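You operate a simulated robot arm through the tools that you are given. There is no shell and no other tool. Be economical: measure what you need, move in short steps, check, and stop when the job is done.

The job below is to be done with a simulated robot arm. You get a single attempt, and the scene is never put back.

Task
Raise the red knob stand's round plate to yellow ring 3, with the tall white box back on it.
Fine: rings count from the bottom; stand the box on the bench before the red knob is slackened, tighten before it goes back; leave the green knob stand. Set down upright: tall white box.

Only the result counts: the job must be done as asked and must still hold three seconds after the hand-in. Knocking over, shifting, dropping, spilling or breaking anything else fails it.

Robot
A 7-joint arm with a two-finger parallel gripper, fixed in place. Base frame: the origin is at the foot of the arm, x ahead of it, y to its left, z up. Lengths are in m, angles in degrees, forces in N, time in s.
With the tool pointing down near the work surface it reaches from about 0.22 to 0.66 m from the base axis. Its first joint turns from -66.0 to 66.0 degrees. Payload 1.57 kg.
The tool frame sits at the grasp point between the pads (the TCP): z along the fingers, y along the line on which they close. The tips reach 0.03 m beyond it. Largest opening 0.11 m; finger width 0.024, thickness 0.012; the body of the gripper, 0.048 by 0.112 m, starts 0.078 m behind the TCP.
Orientation is that of the tool frame in the base frame, as a unit quaternion [x, y, z, w]. With the fingers straight down and closing along the base's y, the tool's x points along the base's -x, its y along +y and its z along -z.

Tools
- The arm moves only by the tool drive_tool. Its argument "series" is a list of rows, each a list of 7 numbers: the turn, a rotation vector about the tool's x, y, z in rad, then the shift along the tool's x, y, z in m, then the opening in per cent of the stroke, from 0 (shut) to 100 (fully open). In form: [[wx, wy, wz, tx, ty, tz, hand], ...]. A call has 1 to 8 rows; each row shifts and turns the commanded pose from where the row before left it, along the tool's axes as they then stand. Rows are played at 5 a second. More than 0.05 m and 8.6 degrees between two rows, or a gripper value outside its range, and nothing of the call is played. Where a pose cannot be reached the arm comes as near as it can. A force on the tool above 40 N (or 10 N above the force at the start of the call, whichever is more), or a blocked arm, ends the call early, and 0.2 s more pass. Each finger travels about 0.108 m/s and halts on what it meets, pressing with about 22 N; the grip force reading is that of the motor and also rises with nothing between the fingers. The clock runs only during rows and for 0.2 s after the last one: add rows that do not move to give the fingers time. The reply holds the time, the measured pose of the TCP, the force on the tool along the base axes, the opening and the grip force, in the units named above and with some noise, with the torque about the TCP (base axes, N m) and any sound that the robot's microphone picked up.
- Cameras (640 x 400 px; columns grow to the right, rows downward): "scene" is fixed at [0.1706, -0.3987, 1.4029]; the picture's right is [0.71, -0.70, 0.00], its down [-0.42, -0.43, -0.80] and it looks along [0.56, 0.57, -0.60] (base axes); focal length 214 px, centre (320, 200). "wrist" rides on the gripper at [0.07, 0.016, -0.141] in the tool frame; the picture's right is [-0.23, 0.97, 0.00], its down [-0.85, -0.20, -0.48] and it looks along [-0.47, -0.11, 0.88] (tool axes); focal length 222 px, centre (320, 200). There is no depth. A picture from a camera that has moved, and an enlarged one, comes with that camera's place and axes in the base frame and with its lens.
- snapshot(camera): a new picture of that camera. The clock stands still meanwhile.
- inspect(camera, box): a new picture of the part [left, top, right, bottom] of that camera's present view, enlarged. The clock stands still meanwhile.
- hand_in(): hands the job in; it is judged then, once.

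Work in short steps. Places have to be worked out from the pictures, the camera data and where the tool is seen: move nearer, look again, correct. Check each grasp and each placing, and mend what went wrong. You have 120 turns and 76 pictures in all, those below and enlarged ones among them. Open the gripper and draw the arm clear of the work before you hand the job in, unless the task says otherwise; then end with one line.

The tools are called as name(argument=value, ...) on one line, values as JSON. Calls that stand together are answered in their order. drive_tool: Moves the arm, as the interface text tells. Its arguments: {"type":"object","properties":{"series":{"type":"array","items":{"type":"array","items":{"type":"number"}}}},"required":["series"]} The other tools are called the same way: snapshot (camera) takes a picture; inspect (camera, box) takes an enlarged picture of a part of a camera's view; hand_in () hands the job in.

At the start:

```text
time: 0.0
position: [0.3951, -0.0228, 1.3095]
tool_rot: [0.001, 1.0, 0.0, 0.0]
contact_force: [-0.2, 0.1, 0.8]
torque: [0.01, 0.01, -0.03]
finger_gap: 0.11
gripper_force: 0.1
```

scene: 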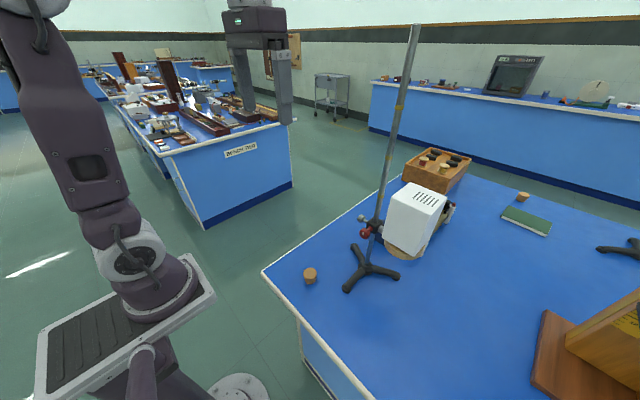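
wrist: 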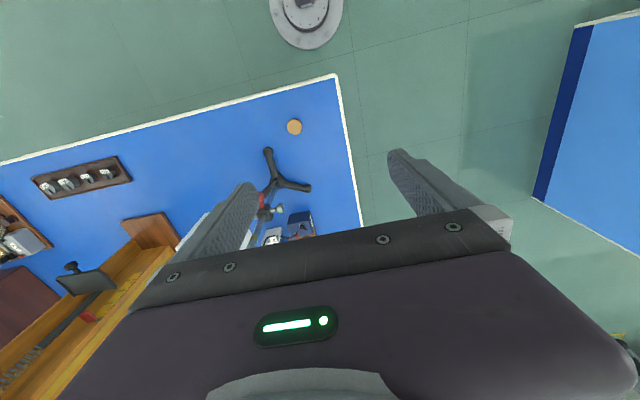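

The arm is high above the bench and the stand is ahead of it. I'll enlarge the stand first.

inspect(camera="scene", box=[320, 150, 480, 300])

inspect(camera="scene", box=[340, 20, 460, 240])

inspect(camera="wrist", box=[230, 100, 370, 240])

```text
2.67 times, centred on (400, 225) of scene
camera zoom: at [0.1706, -0.3987, 1.4029], right [0.71, -0.7, 0.0], down [-0.42, -0.43, -0.8], along [0.56, 0.57, -0.6], focal length 572 px, centre (107, 133)
```

zoom: 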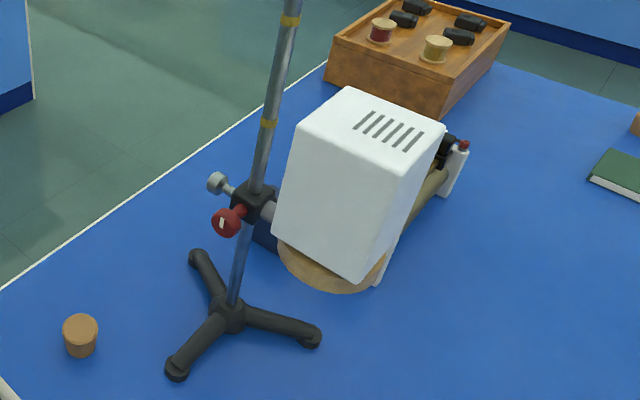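

```text
1.82 times, centred on (400, 130) of scene
camera zoom: at [0.1706, -0.3987, 1.4029], right [0.71, -0.7, 0.0], down [-0.42, -0.43, -0.8], along [0.56, 0.57, -0.6], focal length 390 px, centre (174, 327)
```

zoom: 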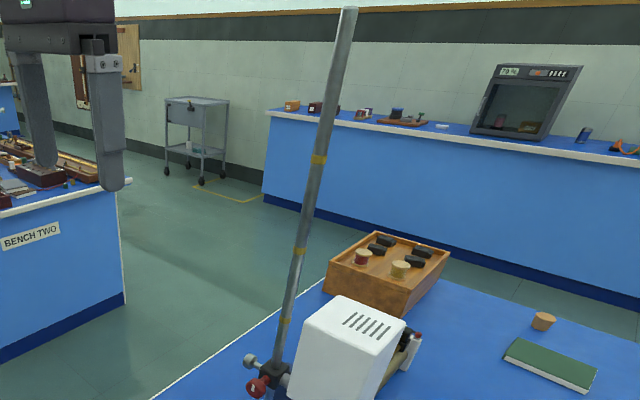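

```text
2.86 times, centred on (300, 170) of wrist
camera zoom: at [0.3247, -0.0078, 1.4503], right [0.23, 0.97, 0.0], down [0.85, -0.2, 0.48], along [0.47, -0.11, -0.88], focal length 635 px, centre (377, 286)
```

zoom: 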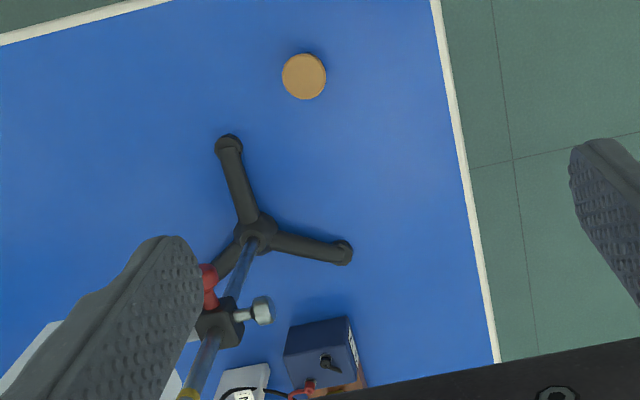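

From the two views the rod stands at about (0.572, -0.205), the foot hub is near z 0.80 and the collar near z 1.0. Rings are visible at about z 1.10, 1.20 and 1.30, and one may be hidden lower down. I'll shift toward -y and tilt up for a better look.

drive_tool(series=[[0, -0.14, 0, 0.04, -0.03, 0, 100], [0, -0.14, 0, 0.04, -0.03, 0, 100], [0, -0.14, 0, 0.03, -0.03, 0, 100], [0, -0.14, 0, 0.0, -0.03, 0, 100], [0, 0, 0, 0, -0.03, 0, 100], [0, 0, 0, 0, -0.03, 0, 100], [0, 0, 0, 0, 0, 0, 100]])

snapshot(camera="wrist")

snapshot(camera="scene")

```text
time: 1.6
position: [0.2857, -0.2042, 1.2966]
tool_rot: [0.001, 0.961, -0.001, 0.276]
contact_force: [0.5, 0.2, 0.0]
torque: [-0.03, -0.01, -0.01]
finger_gap: 0.1101
gripper_force: 0.1
```

```text
70 pictures are left
camera wrist: at [0.1519, -0.1884, 1.3779], right [0.19, 0.97, 0.12], down [0.47, -0.2, 0.86], along [0.86, -0.11, -0.5], focal length 222 px, centre (320, 200)
```

wrist: 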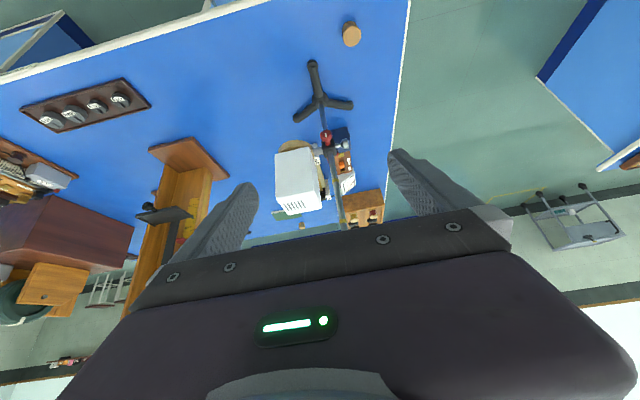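

```text
69 pictures are left
```

scene: 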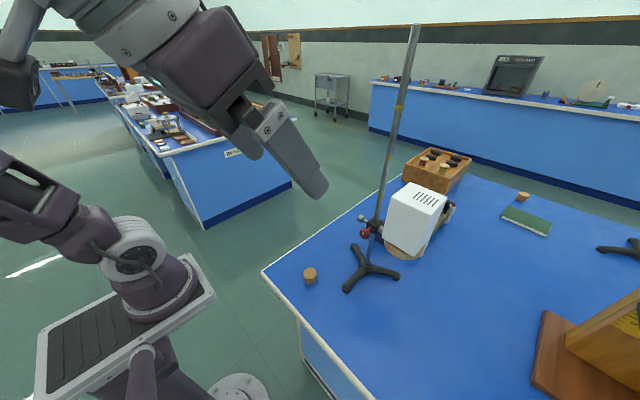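

The wrist view is upside-down, with the stand between the fingers. I'll enlarge that part.

inspect(camera="wrist", box=[260, 50, 400, 240])

inspect(camera="wrist", box=[265, 115, 365, 235])

```text
2.11 times, centred on (330, 145) of wrist
camera zoom: at [0.1519, -0.1884, 1.3779], right [0.19, 0.97, 0.12], down [0.47, -0.2, 0.86], along [0.86, -0.11, -0.5], focal length 468 px, centre (299, 316)
```

zoom: 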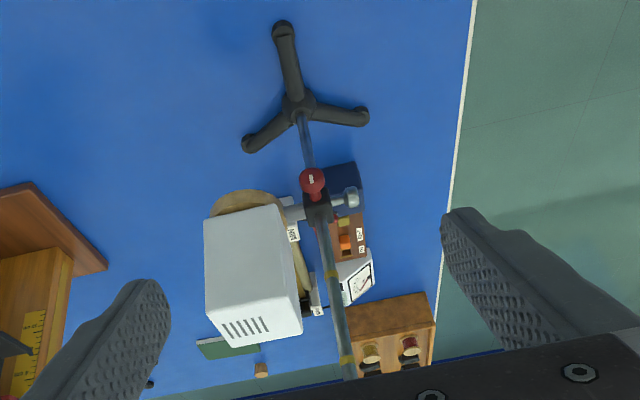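

```text
3.33 times, centred on (315, 175) of wrist
camera zoom: at [0.1519, -0.1884, 1.3779], right [0.19, 0.97, 0.12], down [0.47, -0.2, 0.86], along [0.86, -0.11, -0.5], focal length 740 px, centre (337, 283)
```

zoom: 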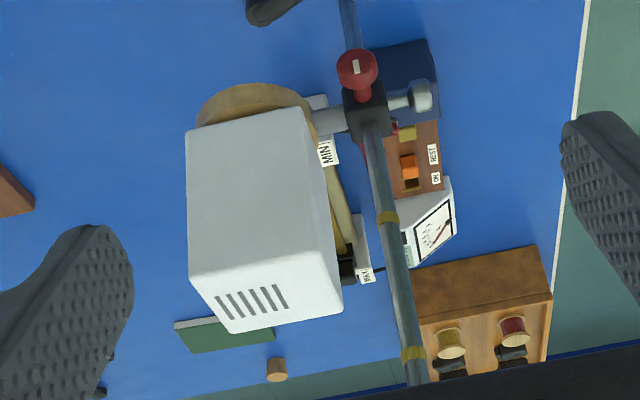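

The box stands at about x 0.53–0.60, y -0.325 to -0.246, z 1.02–1.145. The red knob faces the robot at about (0.527, -0.20, 1.0). I'll pitch the tool to 45° and stop short of the box.

drive_tool(series=[[0, -0.1127, 0, 0, -0.02, 0, 86], [0, -0.1127, 0, 0, -0.02, 0, 86], [0, 0, 0, -0.01, -0.01, 0.04, 86], [0, 0, 0, -0.01, -0.01, 0.04, 86], [0, 0, 0, -0.01, -0.01, 0.04, 86], [0, 0, 0, -0.01, -0.012, 0.04, 86], [0, 0, 0, 0, 0, 0.03, 86], [0, 0, 0, 0, 0, 0, 86]])

snapshot(camera="wrist")

snapshot(camera="scene")

```text
time: 3.4
position: [0.4441, -0.2856, 1.1911]
tool_rot: [0.0, 0.924, 0.001, 0.382]
contact_force: [-0.3, 0.0, -0.5]
torque: [0.01, -0.01, 0.0]
finger_gap: 0.0945
gripper_force: 0.1
out of reach, approached as far as the arm can: row 7
```

```text
66 pictures are left
camera wrist: at [0.2947, -0.2695, 1.242], right [0.16, 0.97, 0.16], down [0.27, -0.2, 0.94], along [0.95, -0.11, -0.29], focal length 222 px, centre (320, 200)
```

wrist: 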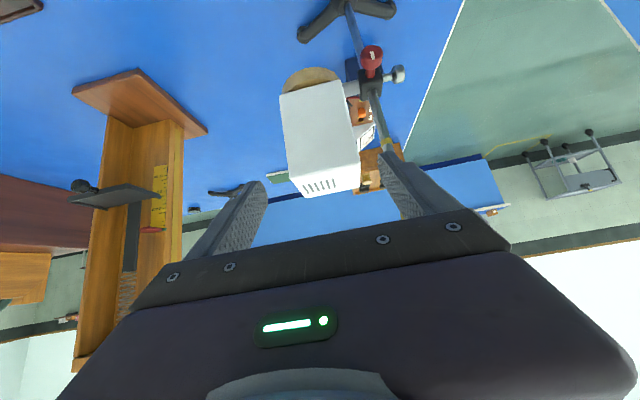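

```text
65 pictures are left
```

scene: 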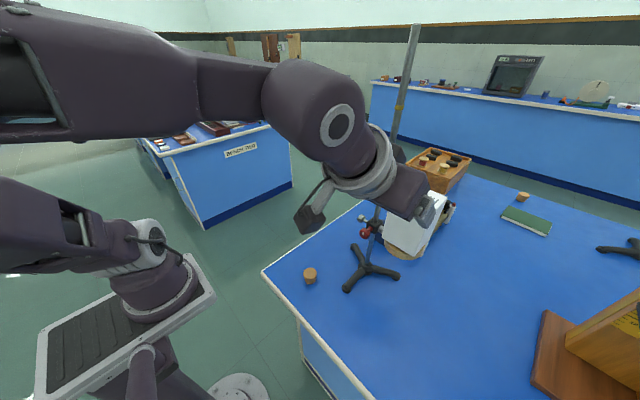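

The last row stopped about 4 mm short of its target. I'll find out what limits it by nudging on, first along +z and then with a different pitch.

drive_tool(series=[[0, 0, 0, 0, 0, 0.02, 86], [0, 0, 0, 0, 0, 0, 86]])

```text
time: 4.0
position: [0.4438, -0.2867, 1.1931]
tool_rot: [0.001, 0.924, 0.0, 0.382]
contact_force: [0.1, 0.9, -1.0]
torque: [0.0, -0.01, 0.0]
finger_gap: 0.0946
gripper_force: 0.0
out of reach, approached as far as the arm can: row 1
```

drive_tool(series=[[0, 0.14, 0, 0, 0, 0, 86], [0, 0.14, 0, 0, 0, 0, 86], [0, 0.0, 0, 0, 0, 0.03, 86], [0, 0, 0, 0, 0, 0, 86]])

snapshot(camera="scene")

```text
time: 5.0
position: [0.3968, -0.2803, 1.2283]
tool_rot: [0.001, 0.949, -0.001, 0.315]
contact_force: [-0.7, 0.2, -0.3]
torque: [0.02, 0.03, -0.02]
finger_gap: 0.0946
gripper_force: 0.0
out of reach, approached as far as the arm can: row 1, 2, 3
```

```text
64 pictures are left
```

scene: 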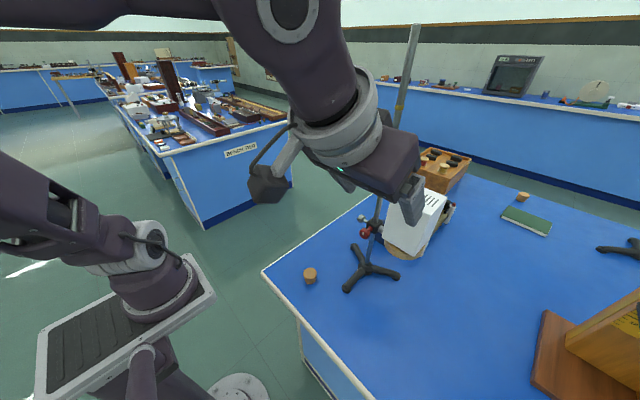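

Steeper pitch makes the reach worse, so a near-horizontal tool should suit better. I'll back off and pitch up towards horizontal.

drive_tool(series=[[0, -0.14, 0, 0, 0, -0.03, 86], [0, -0.14, 0, 0, 0, -0.02, 86], [0, -0.14, 0, 0, 0, 0, 86], [0, -0.14, 0, 0, 0, 0, 86], [0, -0.14, 0, 0, 0, 0, 86], [0, -0.14, 0, 0, 0, 0, 86], [0, 0, 0, 0, 0, 0, 86]])

snapshot(camera="scene")

```text
time: 6.6
position: [0.3646, -0.2803, 1.2668]
tool_rot: [0.001, 0.737, -0.001, 0.676]
contact_force: [-0.5, -0.1, 0.2]
torque: [0.02, 0.0, -0.01]
finger_gap: 0.0948
gripper_force: 0.0
```

```text
63 pictures are left
```

scene: 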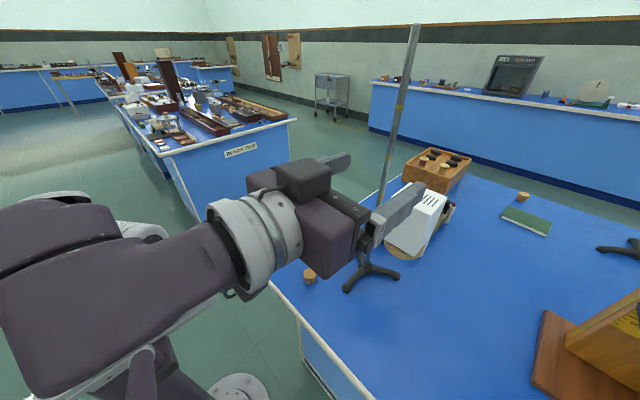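

Horizontal is reached comfortably. I'll level the tool and line up in front of the box at z 1.085.

drive_tool(series=[[0, -0.087, 0, 0.03, 0, 0, 86], [0, 0, 0, 0.04, -0.003, 0.01, 86], [0, 0, 0, 0.04, -0.003, 0.02, 86], [0, 0, 0, 0.04, 0, 0.02, 86], [0, 0, 0, 0.03, 0, 0.02, 86], [0, 0, 0, 0, 0, 0, 86]])

snapshot(camera="scene")

snapshot(camera="wrist")

```text
time: 7.8
position: [0.3972, -0.2994, 1.1906]
tool_rot: [-0.032, 0.64, -0.086, 0.763]
contact_force: [0.5, -0.3, 0.4]
torque: [0.01, 0.0, -0.01]
finger_gap: 0.0944
gripper_force: 0.0
stopped in row 6: the arm was blocked; the commanded pose is now the measured one
```

```text
62 pictures are left
```

scene: 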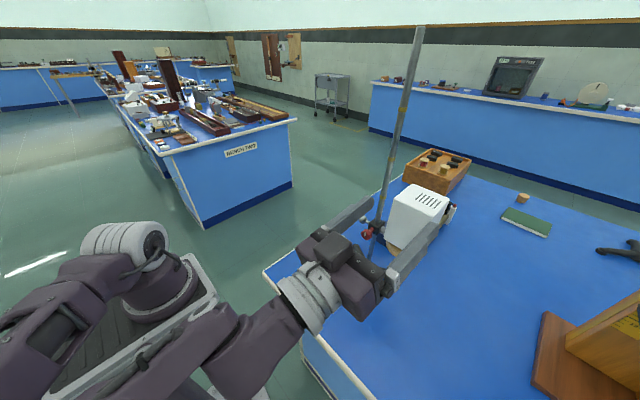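

```text
61 pictures are left
camera wrist: at [0.2703, -0.2871, 1.0944], right [0.05, 1.0, 0.07], down [-0.63, -0.02, 0.78], along [0.78, -0.08, 0.63], focal length 222 px, centre (320, 200)
```

wrist: 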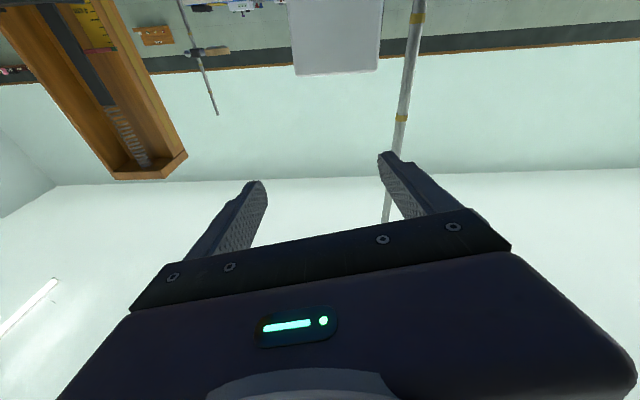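

The low approach at short range blocked the arm, probably because it folded too far. I'll straighten the tool, rise again and test reach at the high level.

drive_tool(series=[[0, 0, 0, -0.04, 0, 0, 86], [0, 0, 0, -0.04, 0, 0, 86], [-0.038, 0.087, 0.083, 0, 0, 0, 86], [-0.038, 0.087, 0.083, 0, 0, 0, 86], [0, 0, 0, 0, 0, 0, 86]])

snapshot(camera="scene")

```text
time: 9.0
position: [0.3911, -0.2902, 1.2658]
tool_rot: [0.001, 0.709, 0.006, 0.706]
contact_force: [0.6, 0.7, -0.3]
torque: [0.03, -0.02, -0.01]
finger_gap: 0.0943
gripper_force: 0.0
```

```text
60 pictures are left
```

scene: 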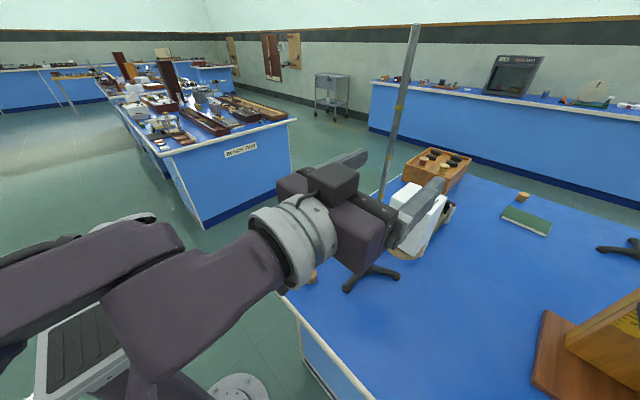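

Level again. I'll test how far the tool reaches forward at this height, alongside and above the box.

drive_tool(series=[[0, 0, 0, 0, 0, 0.04, 86], [0, 0, 0, 0, 0, 0.04, 86], [0, 0, 0, 0, 0, 0.04, 86], [0, 0, 0, 0, 0, 0.04, 86], [0, 0, 0, 0, 0, 0, 86]])

snapshot(camera="scene")

```text
time: 10.2
position: [0.493, -0.2881, 1.2657]
tool_rot: [0.001, 0.709, 0.004, 0.706]
contact_force: [-0.1, 1.0, 0.0]
torque: [0.01, 0.0, 0.0]
finger_gap: 0.0948
gripper_force: 0.0
out of reach, approached as far as the arm can: row 3, 4
```

```text
59 pictures are left
```

scene: 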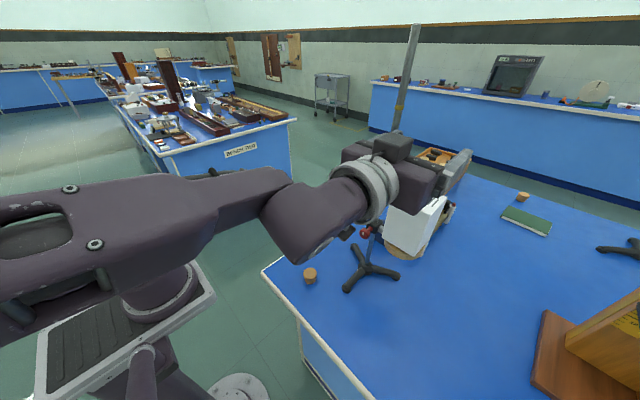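

It is limited again at about x 0.49. The redundant elbow may have drifted into a poor branch, so I'll retreat, move to y≈-0.05, and check how the arm looks and reaches there.

drive_tool(series=[[0, 0, 0, 0, 0, -0.05, 86], [0, 0, 0, 0, 0.04, -0.03, 86], [0, 0, 0, 0, 0.04, -0.03, 86], [0, 0, 0, 0, 0.05, 0, 86], [0, 0, 0, 0, 0.05, 0, 86], [0, 0, 0, 0, 0.05, 0, 86], [0, 0, 0, 0, 0.02, 0, 86], [0, 0, 0, 0, 0, 0, 86]])

drive_tool(series=[[0, 0, 0, 0, 0, 0.04, 86], [0, 0, 0, 0, 0, 0.04, 86], [0, 0, 0, 0, 0, 0.04, 86], [0, 0, 0, 0, 0, 0.04, 86], [0, 0, 0, 0, 0, 0.04, 86], [0, 0, 0, 0, 0, 0, 86]])

snapshot(camera="scene")

```text
time: 12.0
position: [0.3878, -0.0525, 1.2995]
tool_rot: [0.001, 0.709, 0.006, 0.705]
contact_force: [0.5, 0.1, -0.6]
torque: [-0.02, -0.03, -0.03]
finger_gap: 0.0944
gripper_force: 0.1
out of reach, approached as far as the arm can: row 6, 7
```

```text
time: 13.4
position: [0.5868, -0.0522, 1.3004]
tool_rot: [0.001, 0.709, 0.006, 0.706]
contact_force: [-0.7, -1.0, 0.5]
torque: [0.01, 0.0, 0.01]
finger_gap: 0.0947
gripper_force: 0.0
```

```text
58 pictures are left
```

scene: 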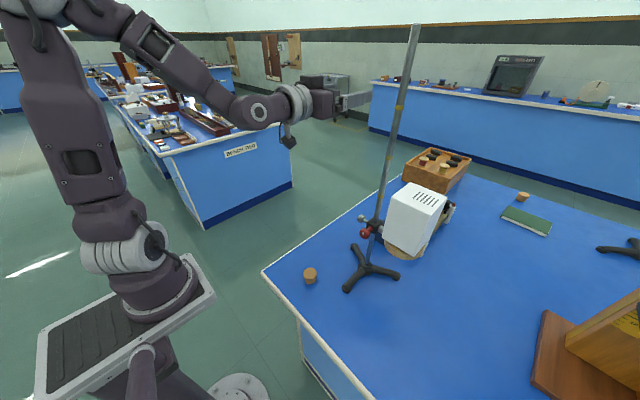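

Now the arm is in a clean elbow-up posture and reaches 0.587 easily. I'll draw back to x 0.45 and slide to the box's y in this posture.

drive_tool(series=[[0, 0, 0, 0, 0, -0.05, 86], [0, 0, 0, 0, 0, -0.05, 86], [0, 0, 0, 0, -0.04, -0.03, 86], [0, 0, 0, 0, -0.05, 0, 86], [0, 0, 0, 0, -0.05, 0, 86], [0, 0, 0, 0, -0.05, 0, 86], [0, 0, 0, 0, -0.045, 0, 86], [0, 0, 0, 0, 0, 0, 86]])

snapshot(camera="scene")

```text
time: 15.2
position: [0.4589, -0.2875, 1.2979]
tool_rot: [0.001, 0.708, 0.005, 0.706]
contact_force: [0.0, -0.4, -0.6]
torque: [-0.04, 0.0, -0.03]
finger_gap: 0.0943
gripper_force: 0.1
```

```text
57 pictures are left
```

scene: 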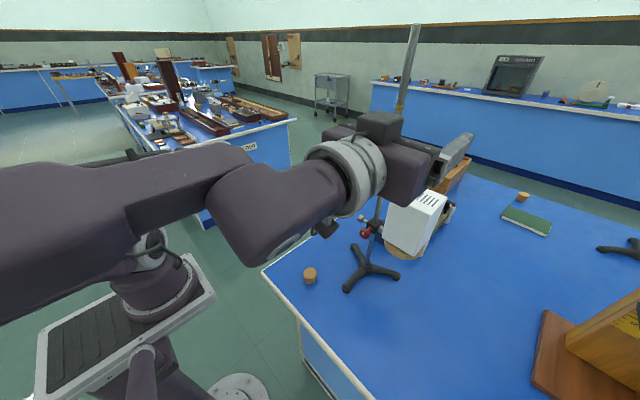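

The elbow has swung out sideways again. I'll probe forward from here once.

drive_tool(series=[[0, 0, 0, 0, 0, 0.04, 86], [0, 0, 0, 0, 0, 0.04, 86], [0, 0, 0, 0, 0, 0.03, 86], [0, 0, 0, 0, 0, 0, 86]])

snapshot(camera="scene")

```text
time: 16.2
position: [0.5031, -0.2788, 1.305]
tool_rot: [0.001, 0.708, 0.005, 0.706]
contact_force: [0.1, 0.1, -0.6]
torque: [-0.01, 0.01, 0.01]
finger_gap: 0.0943
gripper_force: 0.0
out of reach, approached as far as the arm can: row 2, 3
```

```text
56 pictures are left
```

scene: 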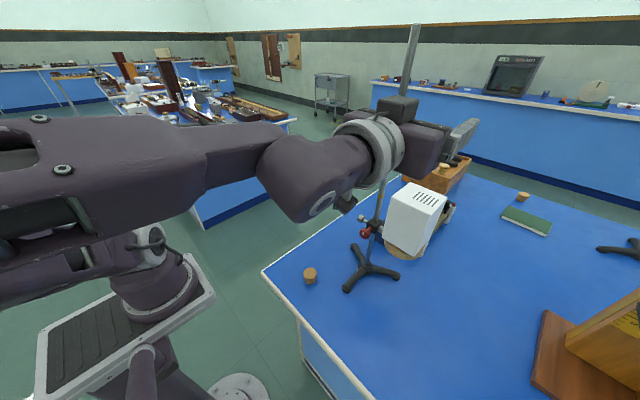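

Stuck at about 0.50. I'll yaw the tool clockwise towards radial and see whether that frees the arm.

drive_tool(series=[[0, 0, 0, 0, 0, -0.05, 86], [0.14, 0, 0, 0, 0, 0, 86], [0.14, 0, 0, 0, 0, 0, 86], [0.14, 0, 0, 0, 0, 0, 86], [0, 0, 0, 0, 0, 0.03, 86], [0, 0, 0, 0, 0, 0.03, 86], [0, 0, 0, 0, 0, 0, 86]])

snapshot(camera="scene")

```text
time: 17.8
position: [0.497, -0.2984, 1.3054]
tool_rot: [0.149, 0.694, -0.143, 0.69]
contact_force: [-0.7, -1.1, -0.4]
torque: [0.05, -0.01, -0.04]
finger_gap: 0.0943
gripper_force: 0.0
out of reach, approached as far as the arm can: row 6
```

```text
55 pictures are left
```

scene: 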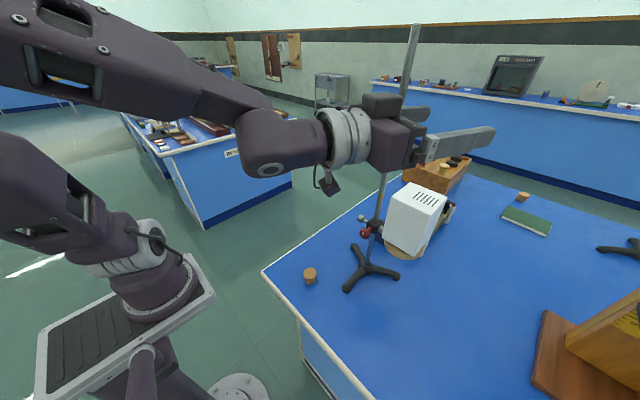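

The elbow is still out to -y. I'll go back to the centre to recover the clean posture, then swing round the base axis with the tool kept radial.

drive_tool(series=[[0, 0, 0, 0, 0, -0.05, 86], [-0.14, 0, 0, 0, 0.04, -0.03, 86], [-0.14, 0, 0, 0, 0.04, 0, 86], [-0.14, 0, 0, 0, 0.04, 0, 86], [0, 0, 0, 0, 0.05, 0, 86], [0, 0, 0, 0, 0.05, 0, 86], [0, 0, 0, 0, 0.05, 0, 86], [0, 0, 0, 0, 0, 0, 86]])

drive_tool(series=[[0, 0, 0, 0, 0, 0.04, 86], [0, 0, 0, 0, 0, 0.04, 86], [0, 0, 0, 0, 0, 0, 86]])

snapshot(camera="scene")

```text
time: 19.6
position: [0.4549, -0.0003, 1.3063]
tool_rot: [0.001, 0.709, 0.006, 0.706]
contact_force: [0.8, -0.1, 0.6]
torque: [0.02, 0.0, 0.02]
finger_gap: 0.0947
gripper_force: 0.1
```

```text
time: 20.4
position: [0.5355, -0.0013, 1.3074]
tool_rot: [0.0, 0.708, 0.006, 0.706]
contact_force: [-0.4, 1.0, 0.2]
torque: [0.0, 0.0, -0.01]
finger_gap: 0.0948
gripper_force: 0.0
```

```text
54 pictures are left
```

scene: 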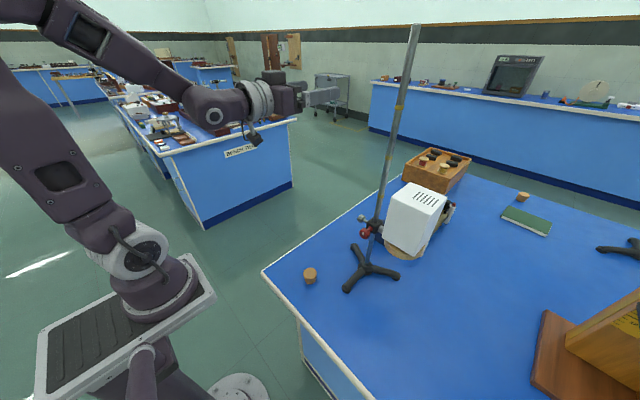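

Clean posture again. Now I'll swing about the base axis with the tool kept radial; the tips pass about 35 mm short of the rod.

drive_tool(series=[[0.09, 0, 0, 0, -0.048, 0.0, 86], [0.09, 0, 0, 0, -0.048, 0.0, 86], [0.09, 0, 0, 0, -0.048, 0, 86], [0.09, 0, 0, 0, -0.048, 0, 86], [0.09, 0, 0, 0, -0.048, 0, 86], [0.05, 0, 0, 0, -0.027, 0, 86], [0, 0, 0, 0, 0, 0, 86]])

snapshot(camera="scene")

```text
time: 22.0
position: [0.481, -0.2619, 1.3025]
tool_rot: [0.176, 0.688, -0.17, 0.684]
contact_force: [0.3, 0.3, 0.7]
torque: [0.0, -0.03, 0.0]
finger_gap: 0.0944
gripper_force: 0.0
```

```text
53 pictures are left
```

scene: 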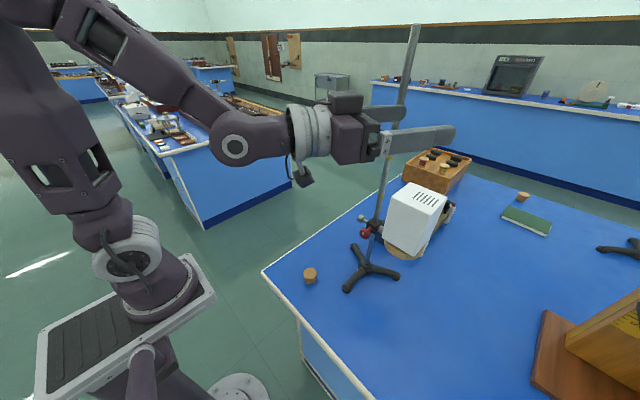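

Good: the elbow is up. I'll yaw back to +x here, shift to y -0.287, then try advancing.

drive_tool(series=[[-0.125, 0, 0, 0, -0.012, 0, 86], [-0.125, 0, 0, 0, -0.012, 0, 86], [-0.125, 0, 0, 0, 0, 0, 86], [-0.125, 0, 0, 0, 0, 0, 86], [0, 0, 0, 0, 0, 0.03, 86], [0, 0, 0, 0, 0, 0.03, 86], [0, 0, 0, 0, 0, 0, 86]])

snapshot(camera="scene")

```text
time: 23.6
position: [0.5312, -0.2831, 1.3045]
tool_rot: [0.0, 0.708, 0.006, 0.706]
contact_force: [0.5, 0.0, -0.6]
torque: [0.01, 0.0, 0.04]
finger_gap: 0.0946
gripper_force: 0.0
```

```text
52 pictures are left
```

scene: 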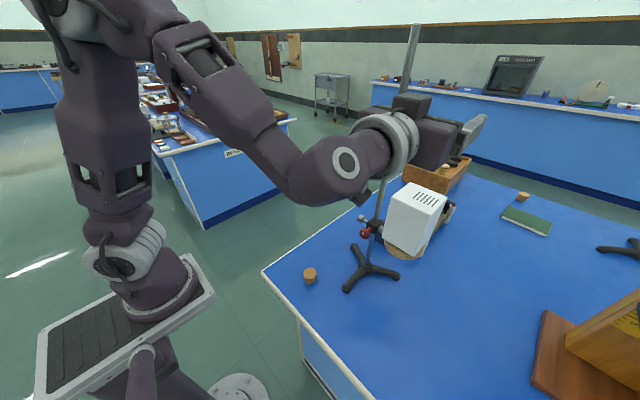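

That works: the elbow is up and TCP x 0.53 is reached at z 1.30. Now I'll back off to x≈0.46 and descend in front of the box.

drive_tool(series=[[0, 0, 0, 0, 0, -0.035, 86], [0, 0, 0, 0.02, 0, -0.035, 86], [0, 0, 0, 0.04, -0.002, 0, 86], [0, 0, 0, 0.04, 0, 0, 86], [0, 0, 0, 0.04, 0, 0, 86], [0, 0, 0, 0.04, 0, 0, 86], [0, 0, 0, 0.035, 0, 0, 86], [0, 0, 0, 0, 0, 0, 86]])

snapshot(camera="scene")

snapshot(camera="wrist")

```text
time: 25.4
position: [0.4607, -0.2819, 1.0887]
tool_rot: [0.0, 0.708, 0.005, 0.706]
contact_force: [0.1, 0.2, -0.5]
torque: [-0.02, 0.03, 0.01]
finger_gap: 0.0945
gripper_force: 0.0
```

```text
51 pictures are left
```

scene: 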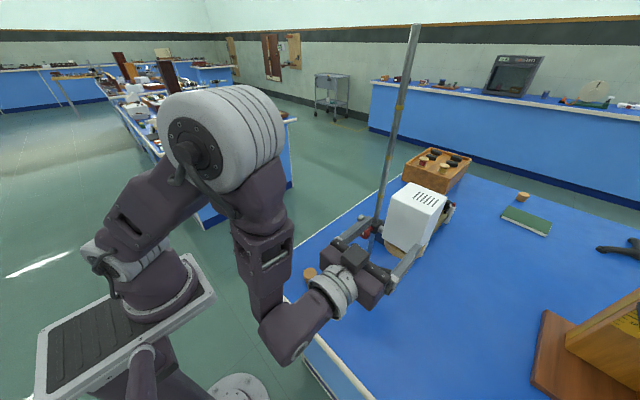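

```text
50 pictures are left
camera wrist: at [0.3182, -0.2667, 1.0195], right [-0.01, 0.97, 0.23], down [-0.47, -0.21, 0.85], along [0.88, -0.11, 0.46], focal length 222 px, centre (320, 200)
```

wrist: 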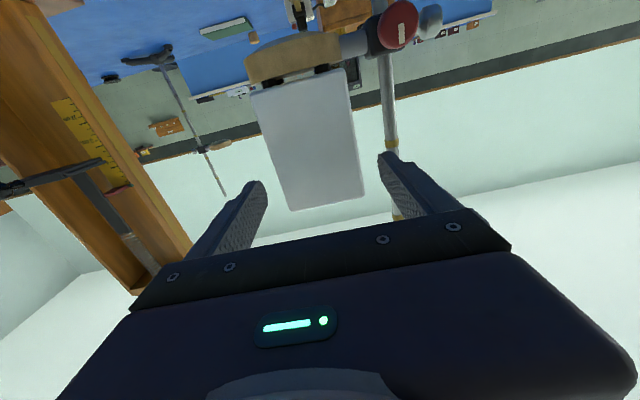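

The arm is lined up in front of the box, whose y-centre I put at about -0.286. I'll shift 4 mm, open slightly and slide in 0.10 m, still open.

drive_tool(series=[[0, 0, 0, 0, -0.004, 0, 92], [0, 0, 0, 0, 0, 0.025, 92], [0, 0, 0, 0, 0, 0.025, 92], [0, 0, 0, 0, 0, 0.025, 92], [0, 0, 0, 0, 0, 0.025, 92], [0, 0, 0, 0, 0, 0, 92]])

inspect(camera="scene", box=[320, 150, 480, 300])

snapshot(camera="wrist")

```text
time: 26.8
position: [0.5607, -0.2838, 1.091]
tool_rot: [0.001, 0.708, 0.005, 0.706]
contact_force: [0.1, 0.3, 0.3]
torque: [-0.03, 0.0, 0.01]
finger_gap: 0.101
gripper_force: 0.1
```

```text
2.67 times, centred on (400, 225) of scene
camera zoom: at [0.1706, -0.3987, 1.4029], right [0.71, -0.7, 0.0], down [-0.42, -0.43, -0.8], along [0.56, 0.57, -0.6], focal length 572 px, centre (107, 133)
```

zoom: 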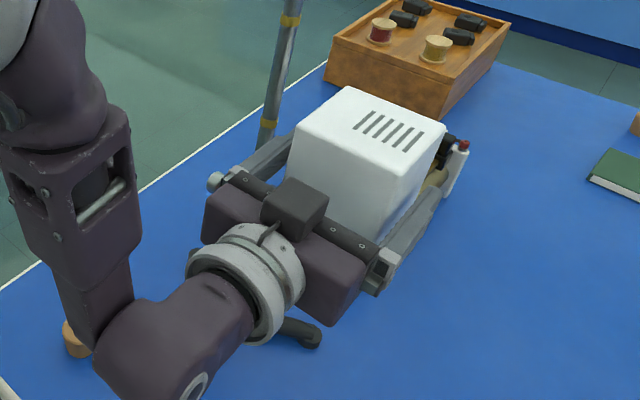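

```text
48 pictures are left
camera wrist: at [0.4178, -0.2698, 1.0197], right [-0.01, 0.97, 0.24], down [-0.47, -0.21, 0.85], along [0.88, -0.11, 0.46], focal length 222 px, centre (320, 200)
```

wrist: 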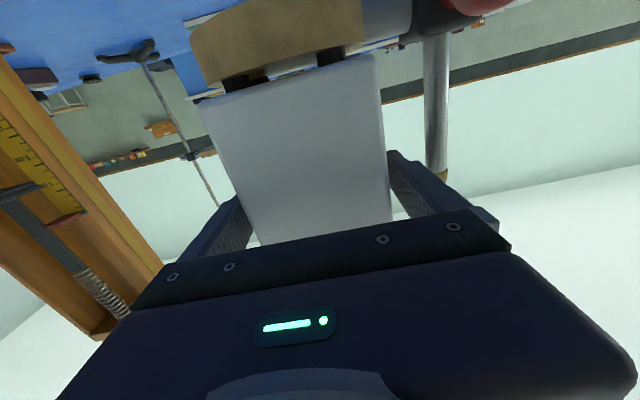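

The fingers straddle the box. I'll close on it.

drive_tool(series=[[0, 0, 0, 0, 0, 0, 80], [0, 0, 0, 0, 0, 0, 70], [0, 0, 0, 0, 0, 0, 60], [0, 0, 0, 0, 0, 0, 60]])

```text
time: 27.8
position: [0.5596, -0.2855, 1.0915]
tool_rot: [0.002, 0.708, 0.004, 0.706]
contact_force: [1.2, -0.8, 0.0]
torque: [-0.22, -0.13, 0.0]
finger_gap: 0.0851
gripper_force: 22.5
```

Gripped at a width of 0.085 m. I'll lift 4 cm and check.

drive_tool(series=[[0, 0, 0, -0.01, 0, 0, 60], [0, 0, 0, -0.02, 0, 0, 60], [0, 0, 0, -0.02, 0, 0, 60], [0, 0, 0, 0, 0, 0, 60]])

inspect(camera="scene", box=[320, 150, 480, 300])

snapshot(camera="wrist")

```text
time: 28.8
position: [0.5609, -0.2863, 1.1393]
tool_rot: [0.0, 0.708, 0.005, 0.706]
contact_force: [0.0, -0.8, -4.4]
torque: [0.01, 0.07, 0.02]
finger_gap: 0.0849
gripper_force: 22.2
```

```text
2.67 times, centred on (400, 225) of scene
camera zoom: at [0.1707, -0.3987, 1.4028], right [0.71, -0.7, 0.0], down [-0.42, -0.43, -0.8], along [0.56, 0.57, -0.6], focal length 572 px, centre (107, 133)
```

zoom: 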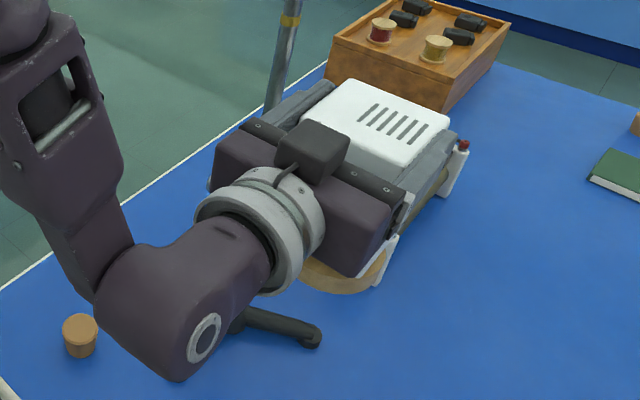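

```text
46 pictures are left
camera wrist: at [0.419, -0.2707, 1.07], right [-0.01, 0.97, 0.24], down [-0.47, -0.21, 0.86], along [0.88, -0.11, 0.46], focal length 222 px, centre (320, 200)
```

wrist: 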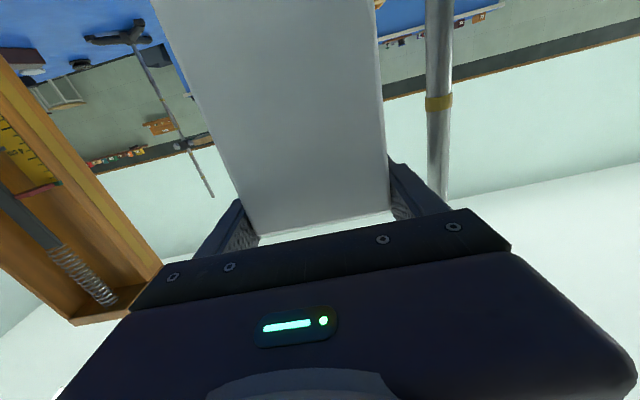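

The box is held and the load reads about 4.4 N. Its bottom is about 0.075 m below the TCP and the bench is near z 0.795. I'll retract and swing to a clear spot near (0.45, -0.36), yawing about -20°.

drive_tool(series=[[0, 0, 0, 0, 0, -0.03, 60], [0, 0, 0, 0, 0, -0.04, 60], [0, 0, 0, 0, 0, -0.03, 60], [0.1, 0, 0, 0.01, -0.02, 0, 60], [0.1, 0, 0, 0.02, -0.02, 0, 60], [0.1, 0, 0, 0.02, -0.02, 0, 60], [0.05, 0, 0, 0.02, -0.015, 0, 60], [0, 0, 0, 0, 0, 0, 60]])

snapshot(camera="scene")

```text
time: 30.6
position: [0.4522, -0.3601, 1.0706]
tool_rot: [0.123, 0.698, -0.118, 0.695]
contact_force: [-0.6, -0.1, -3.5]
torque: [0.03, 0.02, -0.03]
finger_gap: 0.0848
gripper_force: 22.1
```

```text
45 pictures are left
```

scene: 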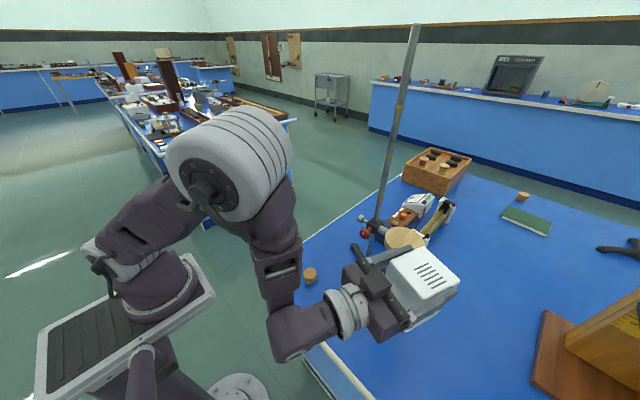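

Clear bench lies below. I'll descend to TCP z≈0.90.

drive_tool(series=[[0, 0, 0, 0.04, 0, 0, 60], [0, 0, 0, 0.04, 0, 0, 60], [0, 0, 0, 0.04, 0, 0, 60], [0, 0, 0, 0.04, 0, 0, 60], [0, 0, 0, 0, 0, 0, 60]])

snapshot(camera="scene")

```text
time: 31.8
position: [0.4503, -0.3598, 0.9106]
tool_rot: [0.122, 0.697, -0.12, 0.697]
contact_force: [5.7, -3.3, 17.5]
torque: [-0.54, -0.01, 0.14]
finger_gap: 0.085
gripper_force: 22.5
```

```text
44 pictures are left
```

scene: 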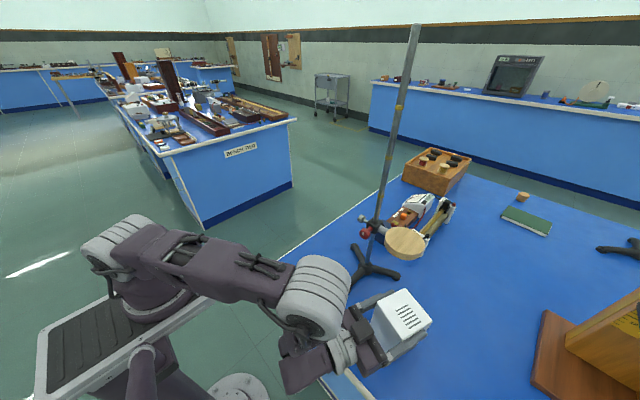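

A contact force of 17.5 N has appeared at TCP z 0.911, higher than I expected. I'll look at whether the box or the gripper is touching.

inspect(camera="scene", box=[280, 260, 460, 400])

snapshot(camera="wrist")

```text
2.86 times, centred on (370, 330) of scene
camera zoom: at [0.1705, -0.3986, 1.4029], right [0.71, -0.7, 0.0], down [-0.42, -0.43, -0.8], along [0.56, 0.57, -0.6], focal length 613 px, centre (177, -171)
```

zoom: 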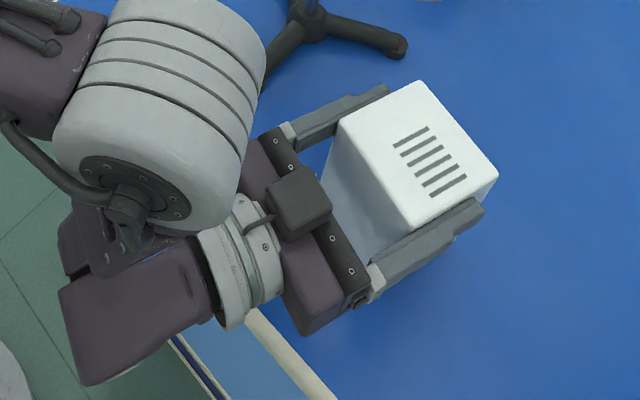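

```text
42 pictures are left
camera wrist: at [0.3224, -0.2969, 0.8404], right [0.33, 0.92, 0.23], down [-0.52, -0.03, 0.85], along [0.79, -0.4, 0.47], focal length 222 px, centre (320, 200)
```

wrist: 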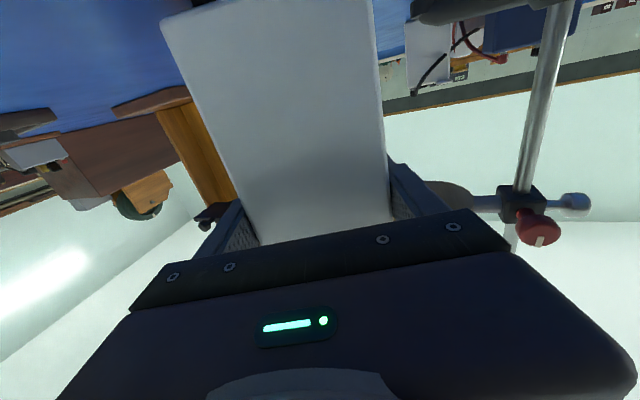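

The box slid down about 3 cm in the grip during the lift. By my estimate its feet are now on the bench: the bottom is near z 0.80. I'll open gently.

drive_tool(series=[[0, 0, 0, 0, 0, 0, 79], [0, 0, 0, 0, 0, 0, 82], [0, 0, 0, 0, 0, 0, 92], [0, 0, 0, 0, 0, 0, 92]])

inspect(camera="scene", box=[280, 260, 460, 400])

snapshot(camera="wrist")

```text
time: 32.8
position: [0.4499, -0.3586, 0.9091]
tool_rot: [0.123, 0.699, -0.117, 0.695]
contact_force: [-0.9, 0.5, -1.0]
torque: [-0.01, 0.03, 0.01]
finger_gap: 0.101
gripper_force: 0.0
```

```text
2.86 times, centred on (370, 330) of scene
camera zoom: at [0.1706, -0.3987, 1.4029], right [0.71, -0.7, 0.0], down [-0.42, -0.43, -0.8], along [0.56, 0.57, -0.6], focal length 613 px, centre (177, -171)
```

zoom: 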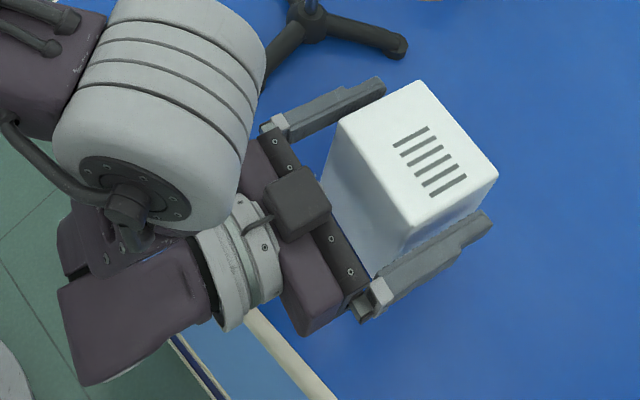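

```text
40 pictures are left
camera wrist: at [0.3217, -0.2963, 0.8399], right [0.33, 0.92, 0.23], down [-0.51, -0.03, 0.86], along [0.79, -0.4, 0.46], focal length 222 px, centre (320, 200)
```

wrist: 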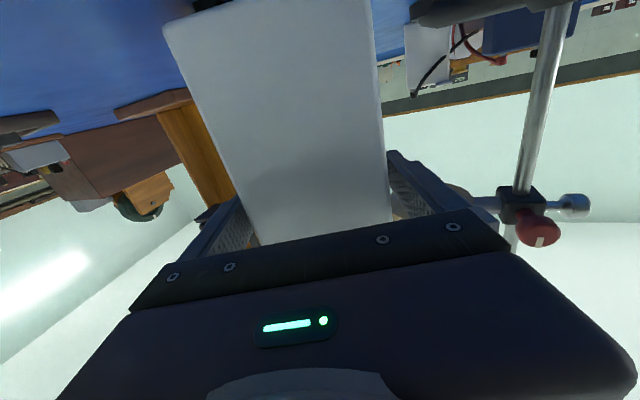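

The box stands steady on the bench. I'll withdraw straight back, then rise.

drive_tool(series=[[0, 0, 0, 0, 0, -0.03, 92], [0, 0, 0, 0, 0, -0.04, 92], [0, 0, 0, 0, 0, -0.03, 92], [0, 0, 0, -0.04, 0, 0, 92], [0, 0, 0, -0.05, 0, 0, 92], [0, 0, 0, -0.05, 0, 0, 92], [0, 0, 0, 0, 0, 0, 92]])

snapshot(camera="scene")

snapshot(camera="wrist")

```text
time: 34.4
position: [0.4, -0.3432, 1.0507]
tool_rot: [0.123, 0.698, -0.119, 0.695]
contact_force: [-0.3, 0.1, 0.0]
torque: [0.03, 0.01, -0.02]
finger_gap: 0.1013
gripper_force: 0.0
out of reach, approached as far as the arm can: row 2, 3
```

```text
39 pictures are left
```

scene: 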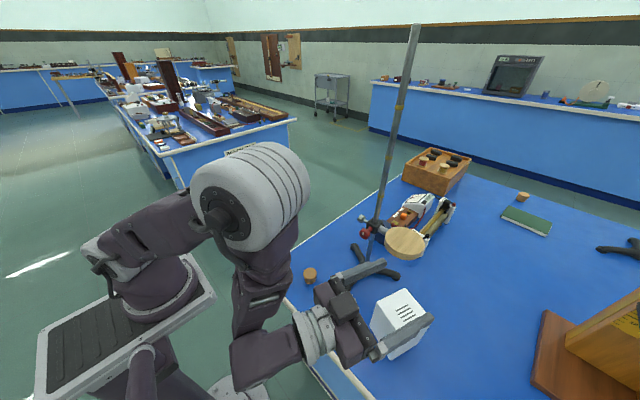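

```text
38 pictures are left
camera wrist: at [0.2709, -0.2805, 0.9811], right [0.33, 0.92, 0.23], down [-0.51, -0.03, 0.86], along [0.79, -0.4, 0.46], focal length 222 px, centre (320, 200)
```

wrist: 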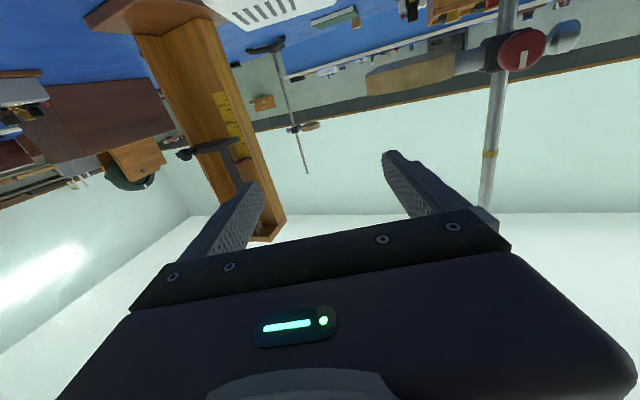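

The box stands on the bench. The red knob's front is at about (0.525, -0.20, 0.995), diameter about 0.03 m, facing -x. I'll square the tool to +x and line up in front of it.

drive_tool(series=[[-0.117, 0, 0, 0, 0.04, 0, 60], [-0.117, 0, 0, 0, 0.04, 0, 60], [-0.112, 0, 0, 0.0, 0.04, 0, 60], [0, 0, 0, 0.02, 0.023, 0, 60], [0, 0, 0, 0.03, 0, 0, 60], [0, 0, 0, 0, 0, 0, 60]])

snapshot(camera="wrist")

snapshot(camera="scene")

```text
time: 35.8
position: [0.4422, -0.2398, 0.9886]
tool_rot: [0.001, 0.708, 0.005, 0.706]
contact_force: [0.4, 0.3, 0.2]
torque: [-0.01, -0.01, 0.03]
finger_gap: 0.0659
gripper_force: 0.1
out of reach, approached as far as the arm can: row 1, 2, 3, 4
```

```text
37 pictures are left
camera wrist: at [0.3011, -0.2248, 0.919], right [0.0, 0.97, 0.23], down [-0.47, -0.21, 0.85], along [0.88, -0.11, 0.46], focal length 222 px, centre (320, 200)
```

wrist: 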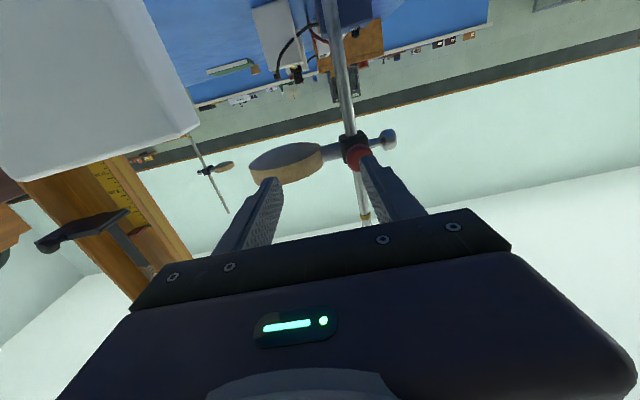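

```text
36 pictures are left
```

scene: 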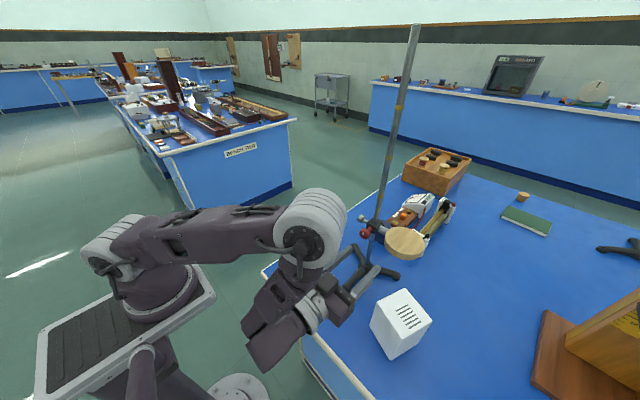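

I'm 4 cm short in y, so I'll shift to y≈-0.20 and look again.

drive_tool(series=[[0, 0, 0, -0.003, 0.02, 0, 60], [0, 0, 0, -0.003, 0.019, 0, 60], [0, 0, 0, 0, 0, 0, 60]])

inspect(camera="wrist", box=[200, 80, 440, 230])

```text
time: 36.6
position: [0.4514, -0.2182, 0.9875]
tool_rot: [0.001, 0.708, 0.005, 0.706]
contact_force: [-0.2, 0.2, 0.0]
torque: [0.02, -0.01, 0.03]
finger_gap: 0.0661
gripper_force: 0.1
out of reach, approached as far as the arm can: row 1, 2
```

```text
2.67 times, centred on (320, 155) of wrist
camera zoom: at [0.3103, -0.2026, 0.9157], right [0.0, 0.97, 0.24], down [-0.48, -0.21, 0.85], along [0.88, -0.11, 0.46], focal length 592 px, centre (320, 320)
```

zoom: 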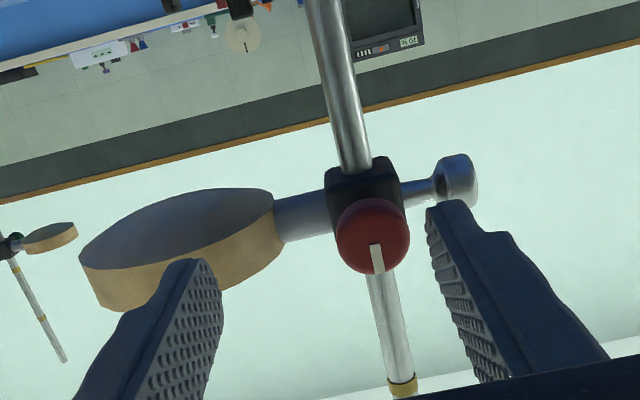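

The view is clear: the knob's axis is at y≈-0.2017, z≈0.997, the plate edge is at y≈-0.243, and no ring shows between the collar and the foot. I'll narrow the opening, correct the alignment and approach partway.

drive_tool(series=[[0, 0, 0, -0.005, 0.008, 0.012, 46], [0, 0, 0, -0.005, 0.008, 0.012, 46], [0, 0, 0, 0, 0, 0, 46]])

inspect(camera="wrist", box=[200, 80, 440, 230])

```text
time: 37.4
position: [0.4796, -0.2049, 0.9953]
tool_rot: [0.003, 0.708, 0.004, 0.706]
contact_force: [0.0, 0.6, 0.1]
torque: [0.04, 0.02, 0.0]
finger_gap: 0.0505
gripper_force: 0.2
out of reach, approached as far as the arm can: row 2
```

```text
2.67 times, centred on (320, 155) of wrist
camera zoom: at [0.3376, -0.1894, 0.9253], right [0.0, 0.97, 0.24], down [-0.48, -0.21, 0.85], along [0.88, -0.11, 0.46], focal length 592 px, centre (320, 320)
```

zoom: 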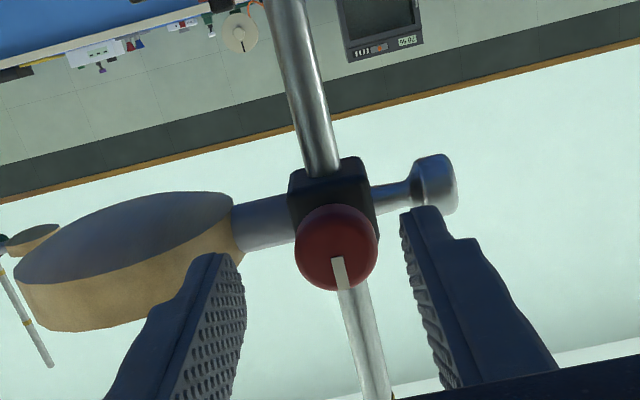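

The knob is centred within about 3 mm. I'll make the fine correction and advance so the tips stop just short of the collar (TCP x≈0.516).

drive_tool(series=[[0, 0, 0, -0.002, 0.003, 0.012, 46], [0, 0, 0, 0, 0, 0.013, 46], [0, 0, 0, 0, 0, 0.012, 46], [0, 0, 0, 0, 0, 0, 46]])

inspect(camera="wrist", box=[200, 80, 440, 230])

inspect(camera="scene", box=[300, 170, 440, 300])

```text
time: 38.4
position: [0.5156, -0.2022, 0.9959]
tool_rot: [0.001, 0.708, 0.005, 0.706]
contact_force: [0.2, -0.4, -0.2]
torque: [0.0, -0.02, -0.02]
finger_gap: 0.0506
gripper_force: 0.1
```

```text
2.67 times, centred on (320, 155) of wrist
camera zoom: at [0.3734, -0.1864, 0.9262], right [0.0, 0.97, 0.23], down [-0.48, -0.21, 0.85], along [0.88, -0.11, 0.46], focal length 592 px, centre (320, 320)
```

zoom: 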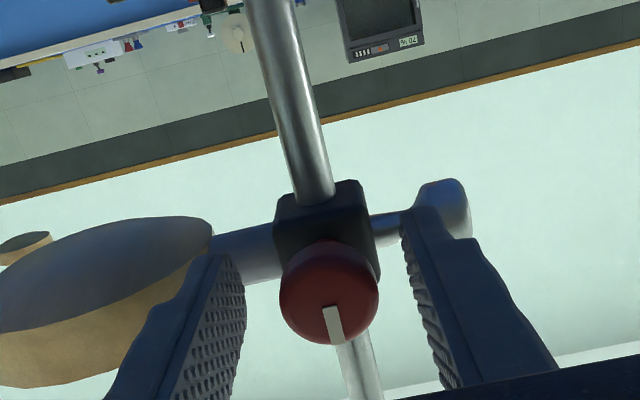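

```text
3.08 times, centred on (370, 235) of scene
camera zoom: at [0.1706, -0.3987, 1.4029], right [0.71, -0.7, 0.0], down [-0.42, -0.43, -0.8], along [0.56, 0.57, -0.6], focal length 660 px, centre (166, 92)
```

zoom: 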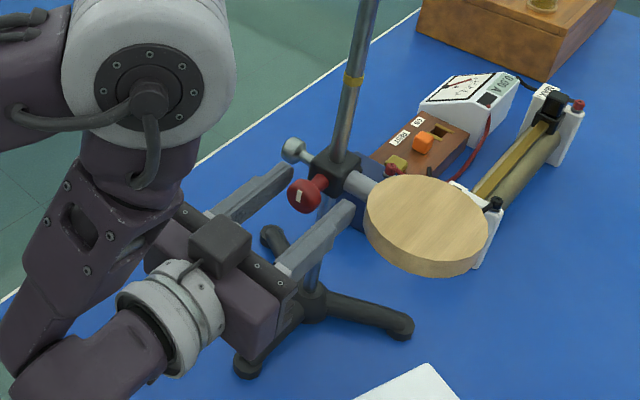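

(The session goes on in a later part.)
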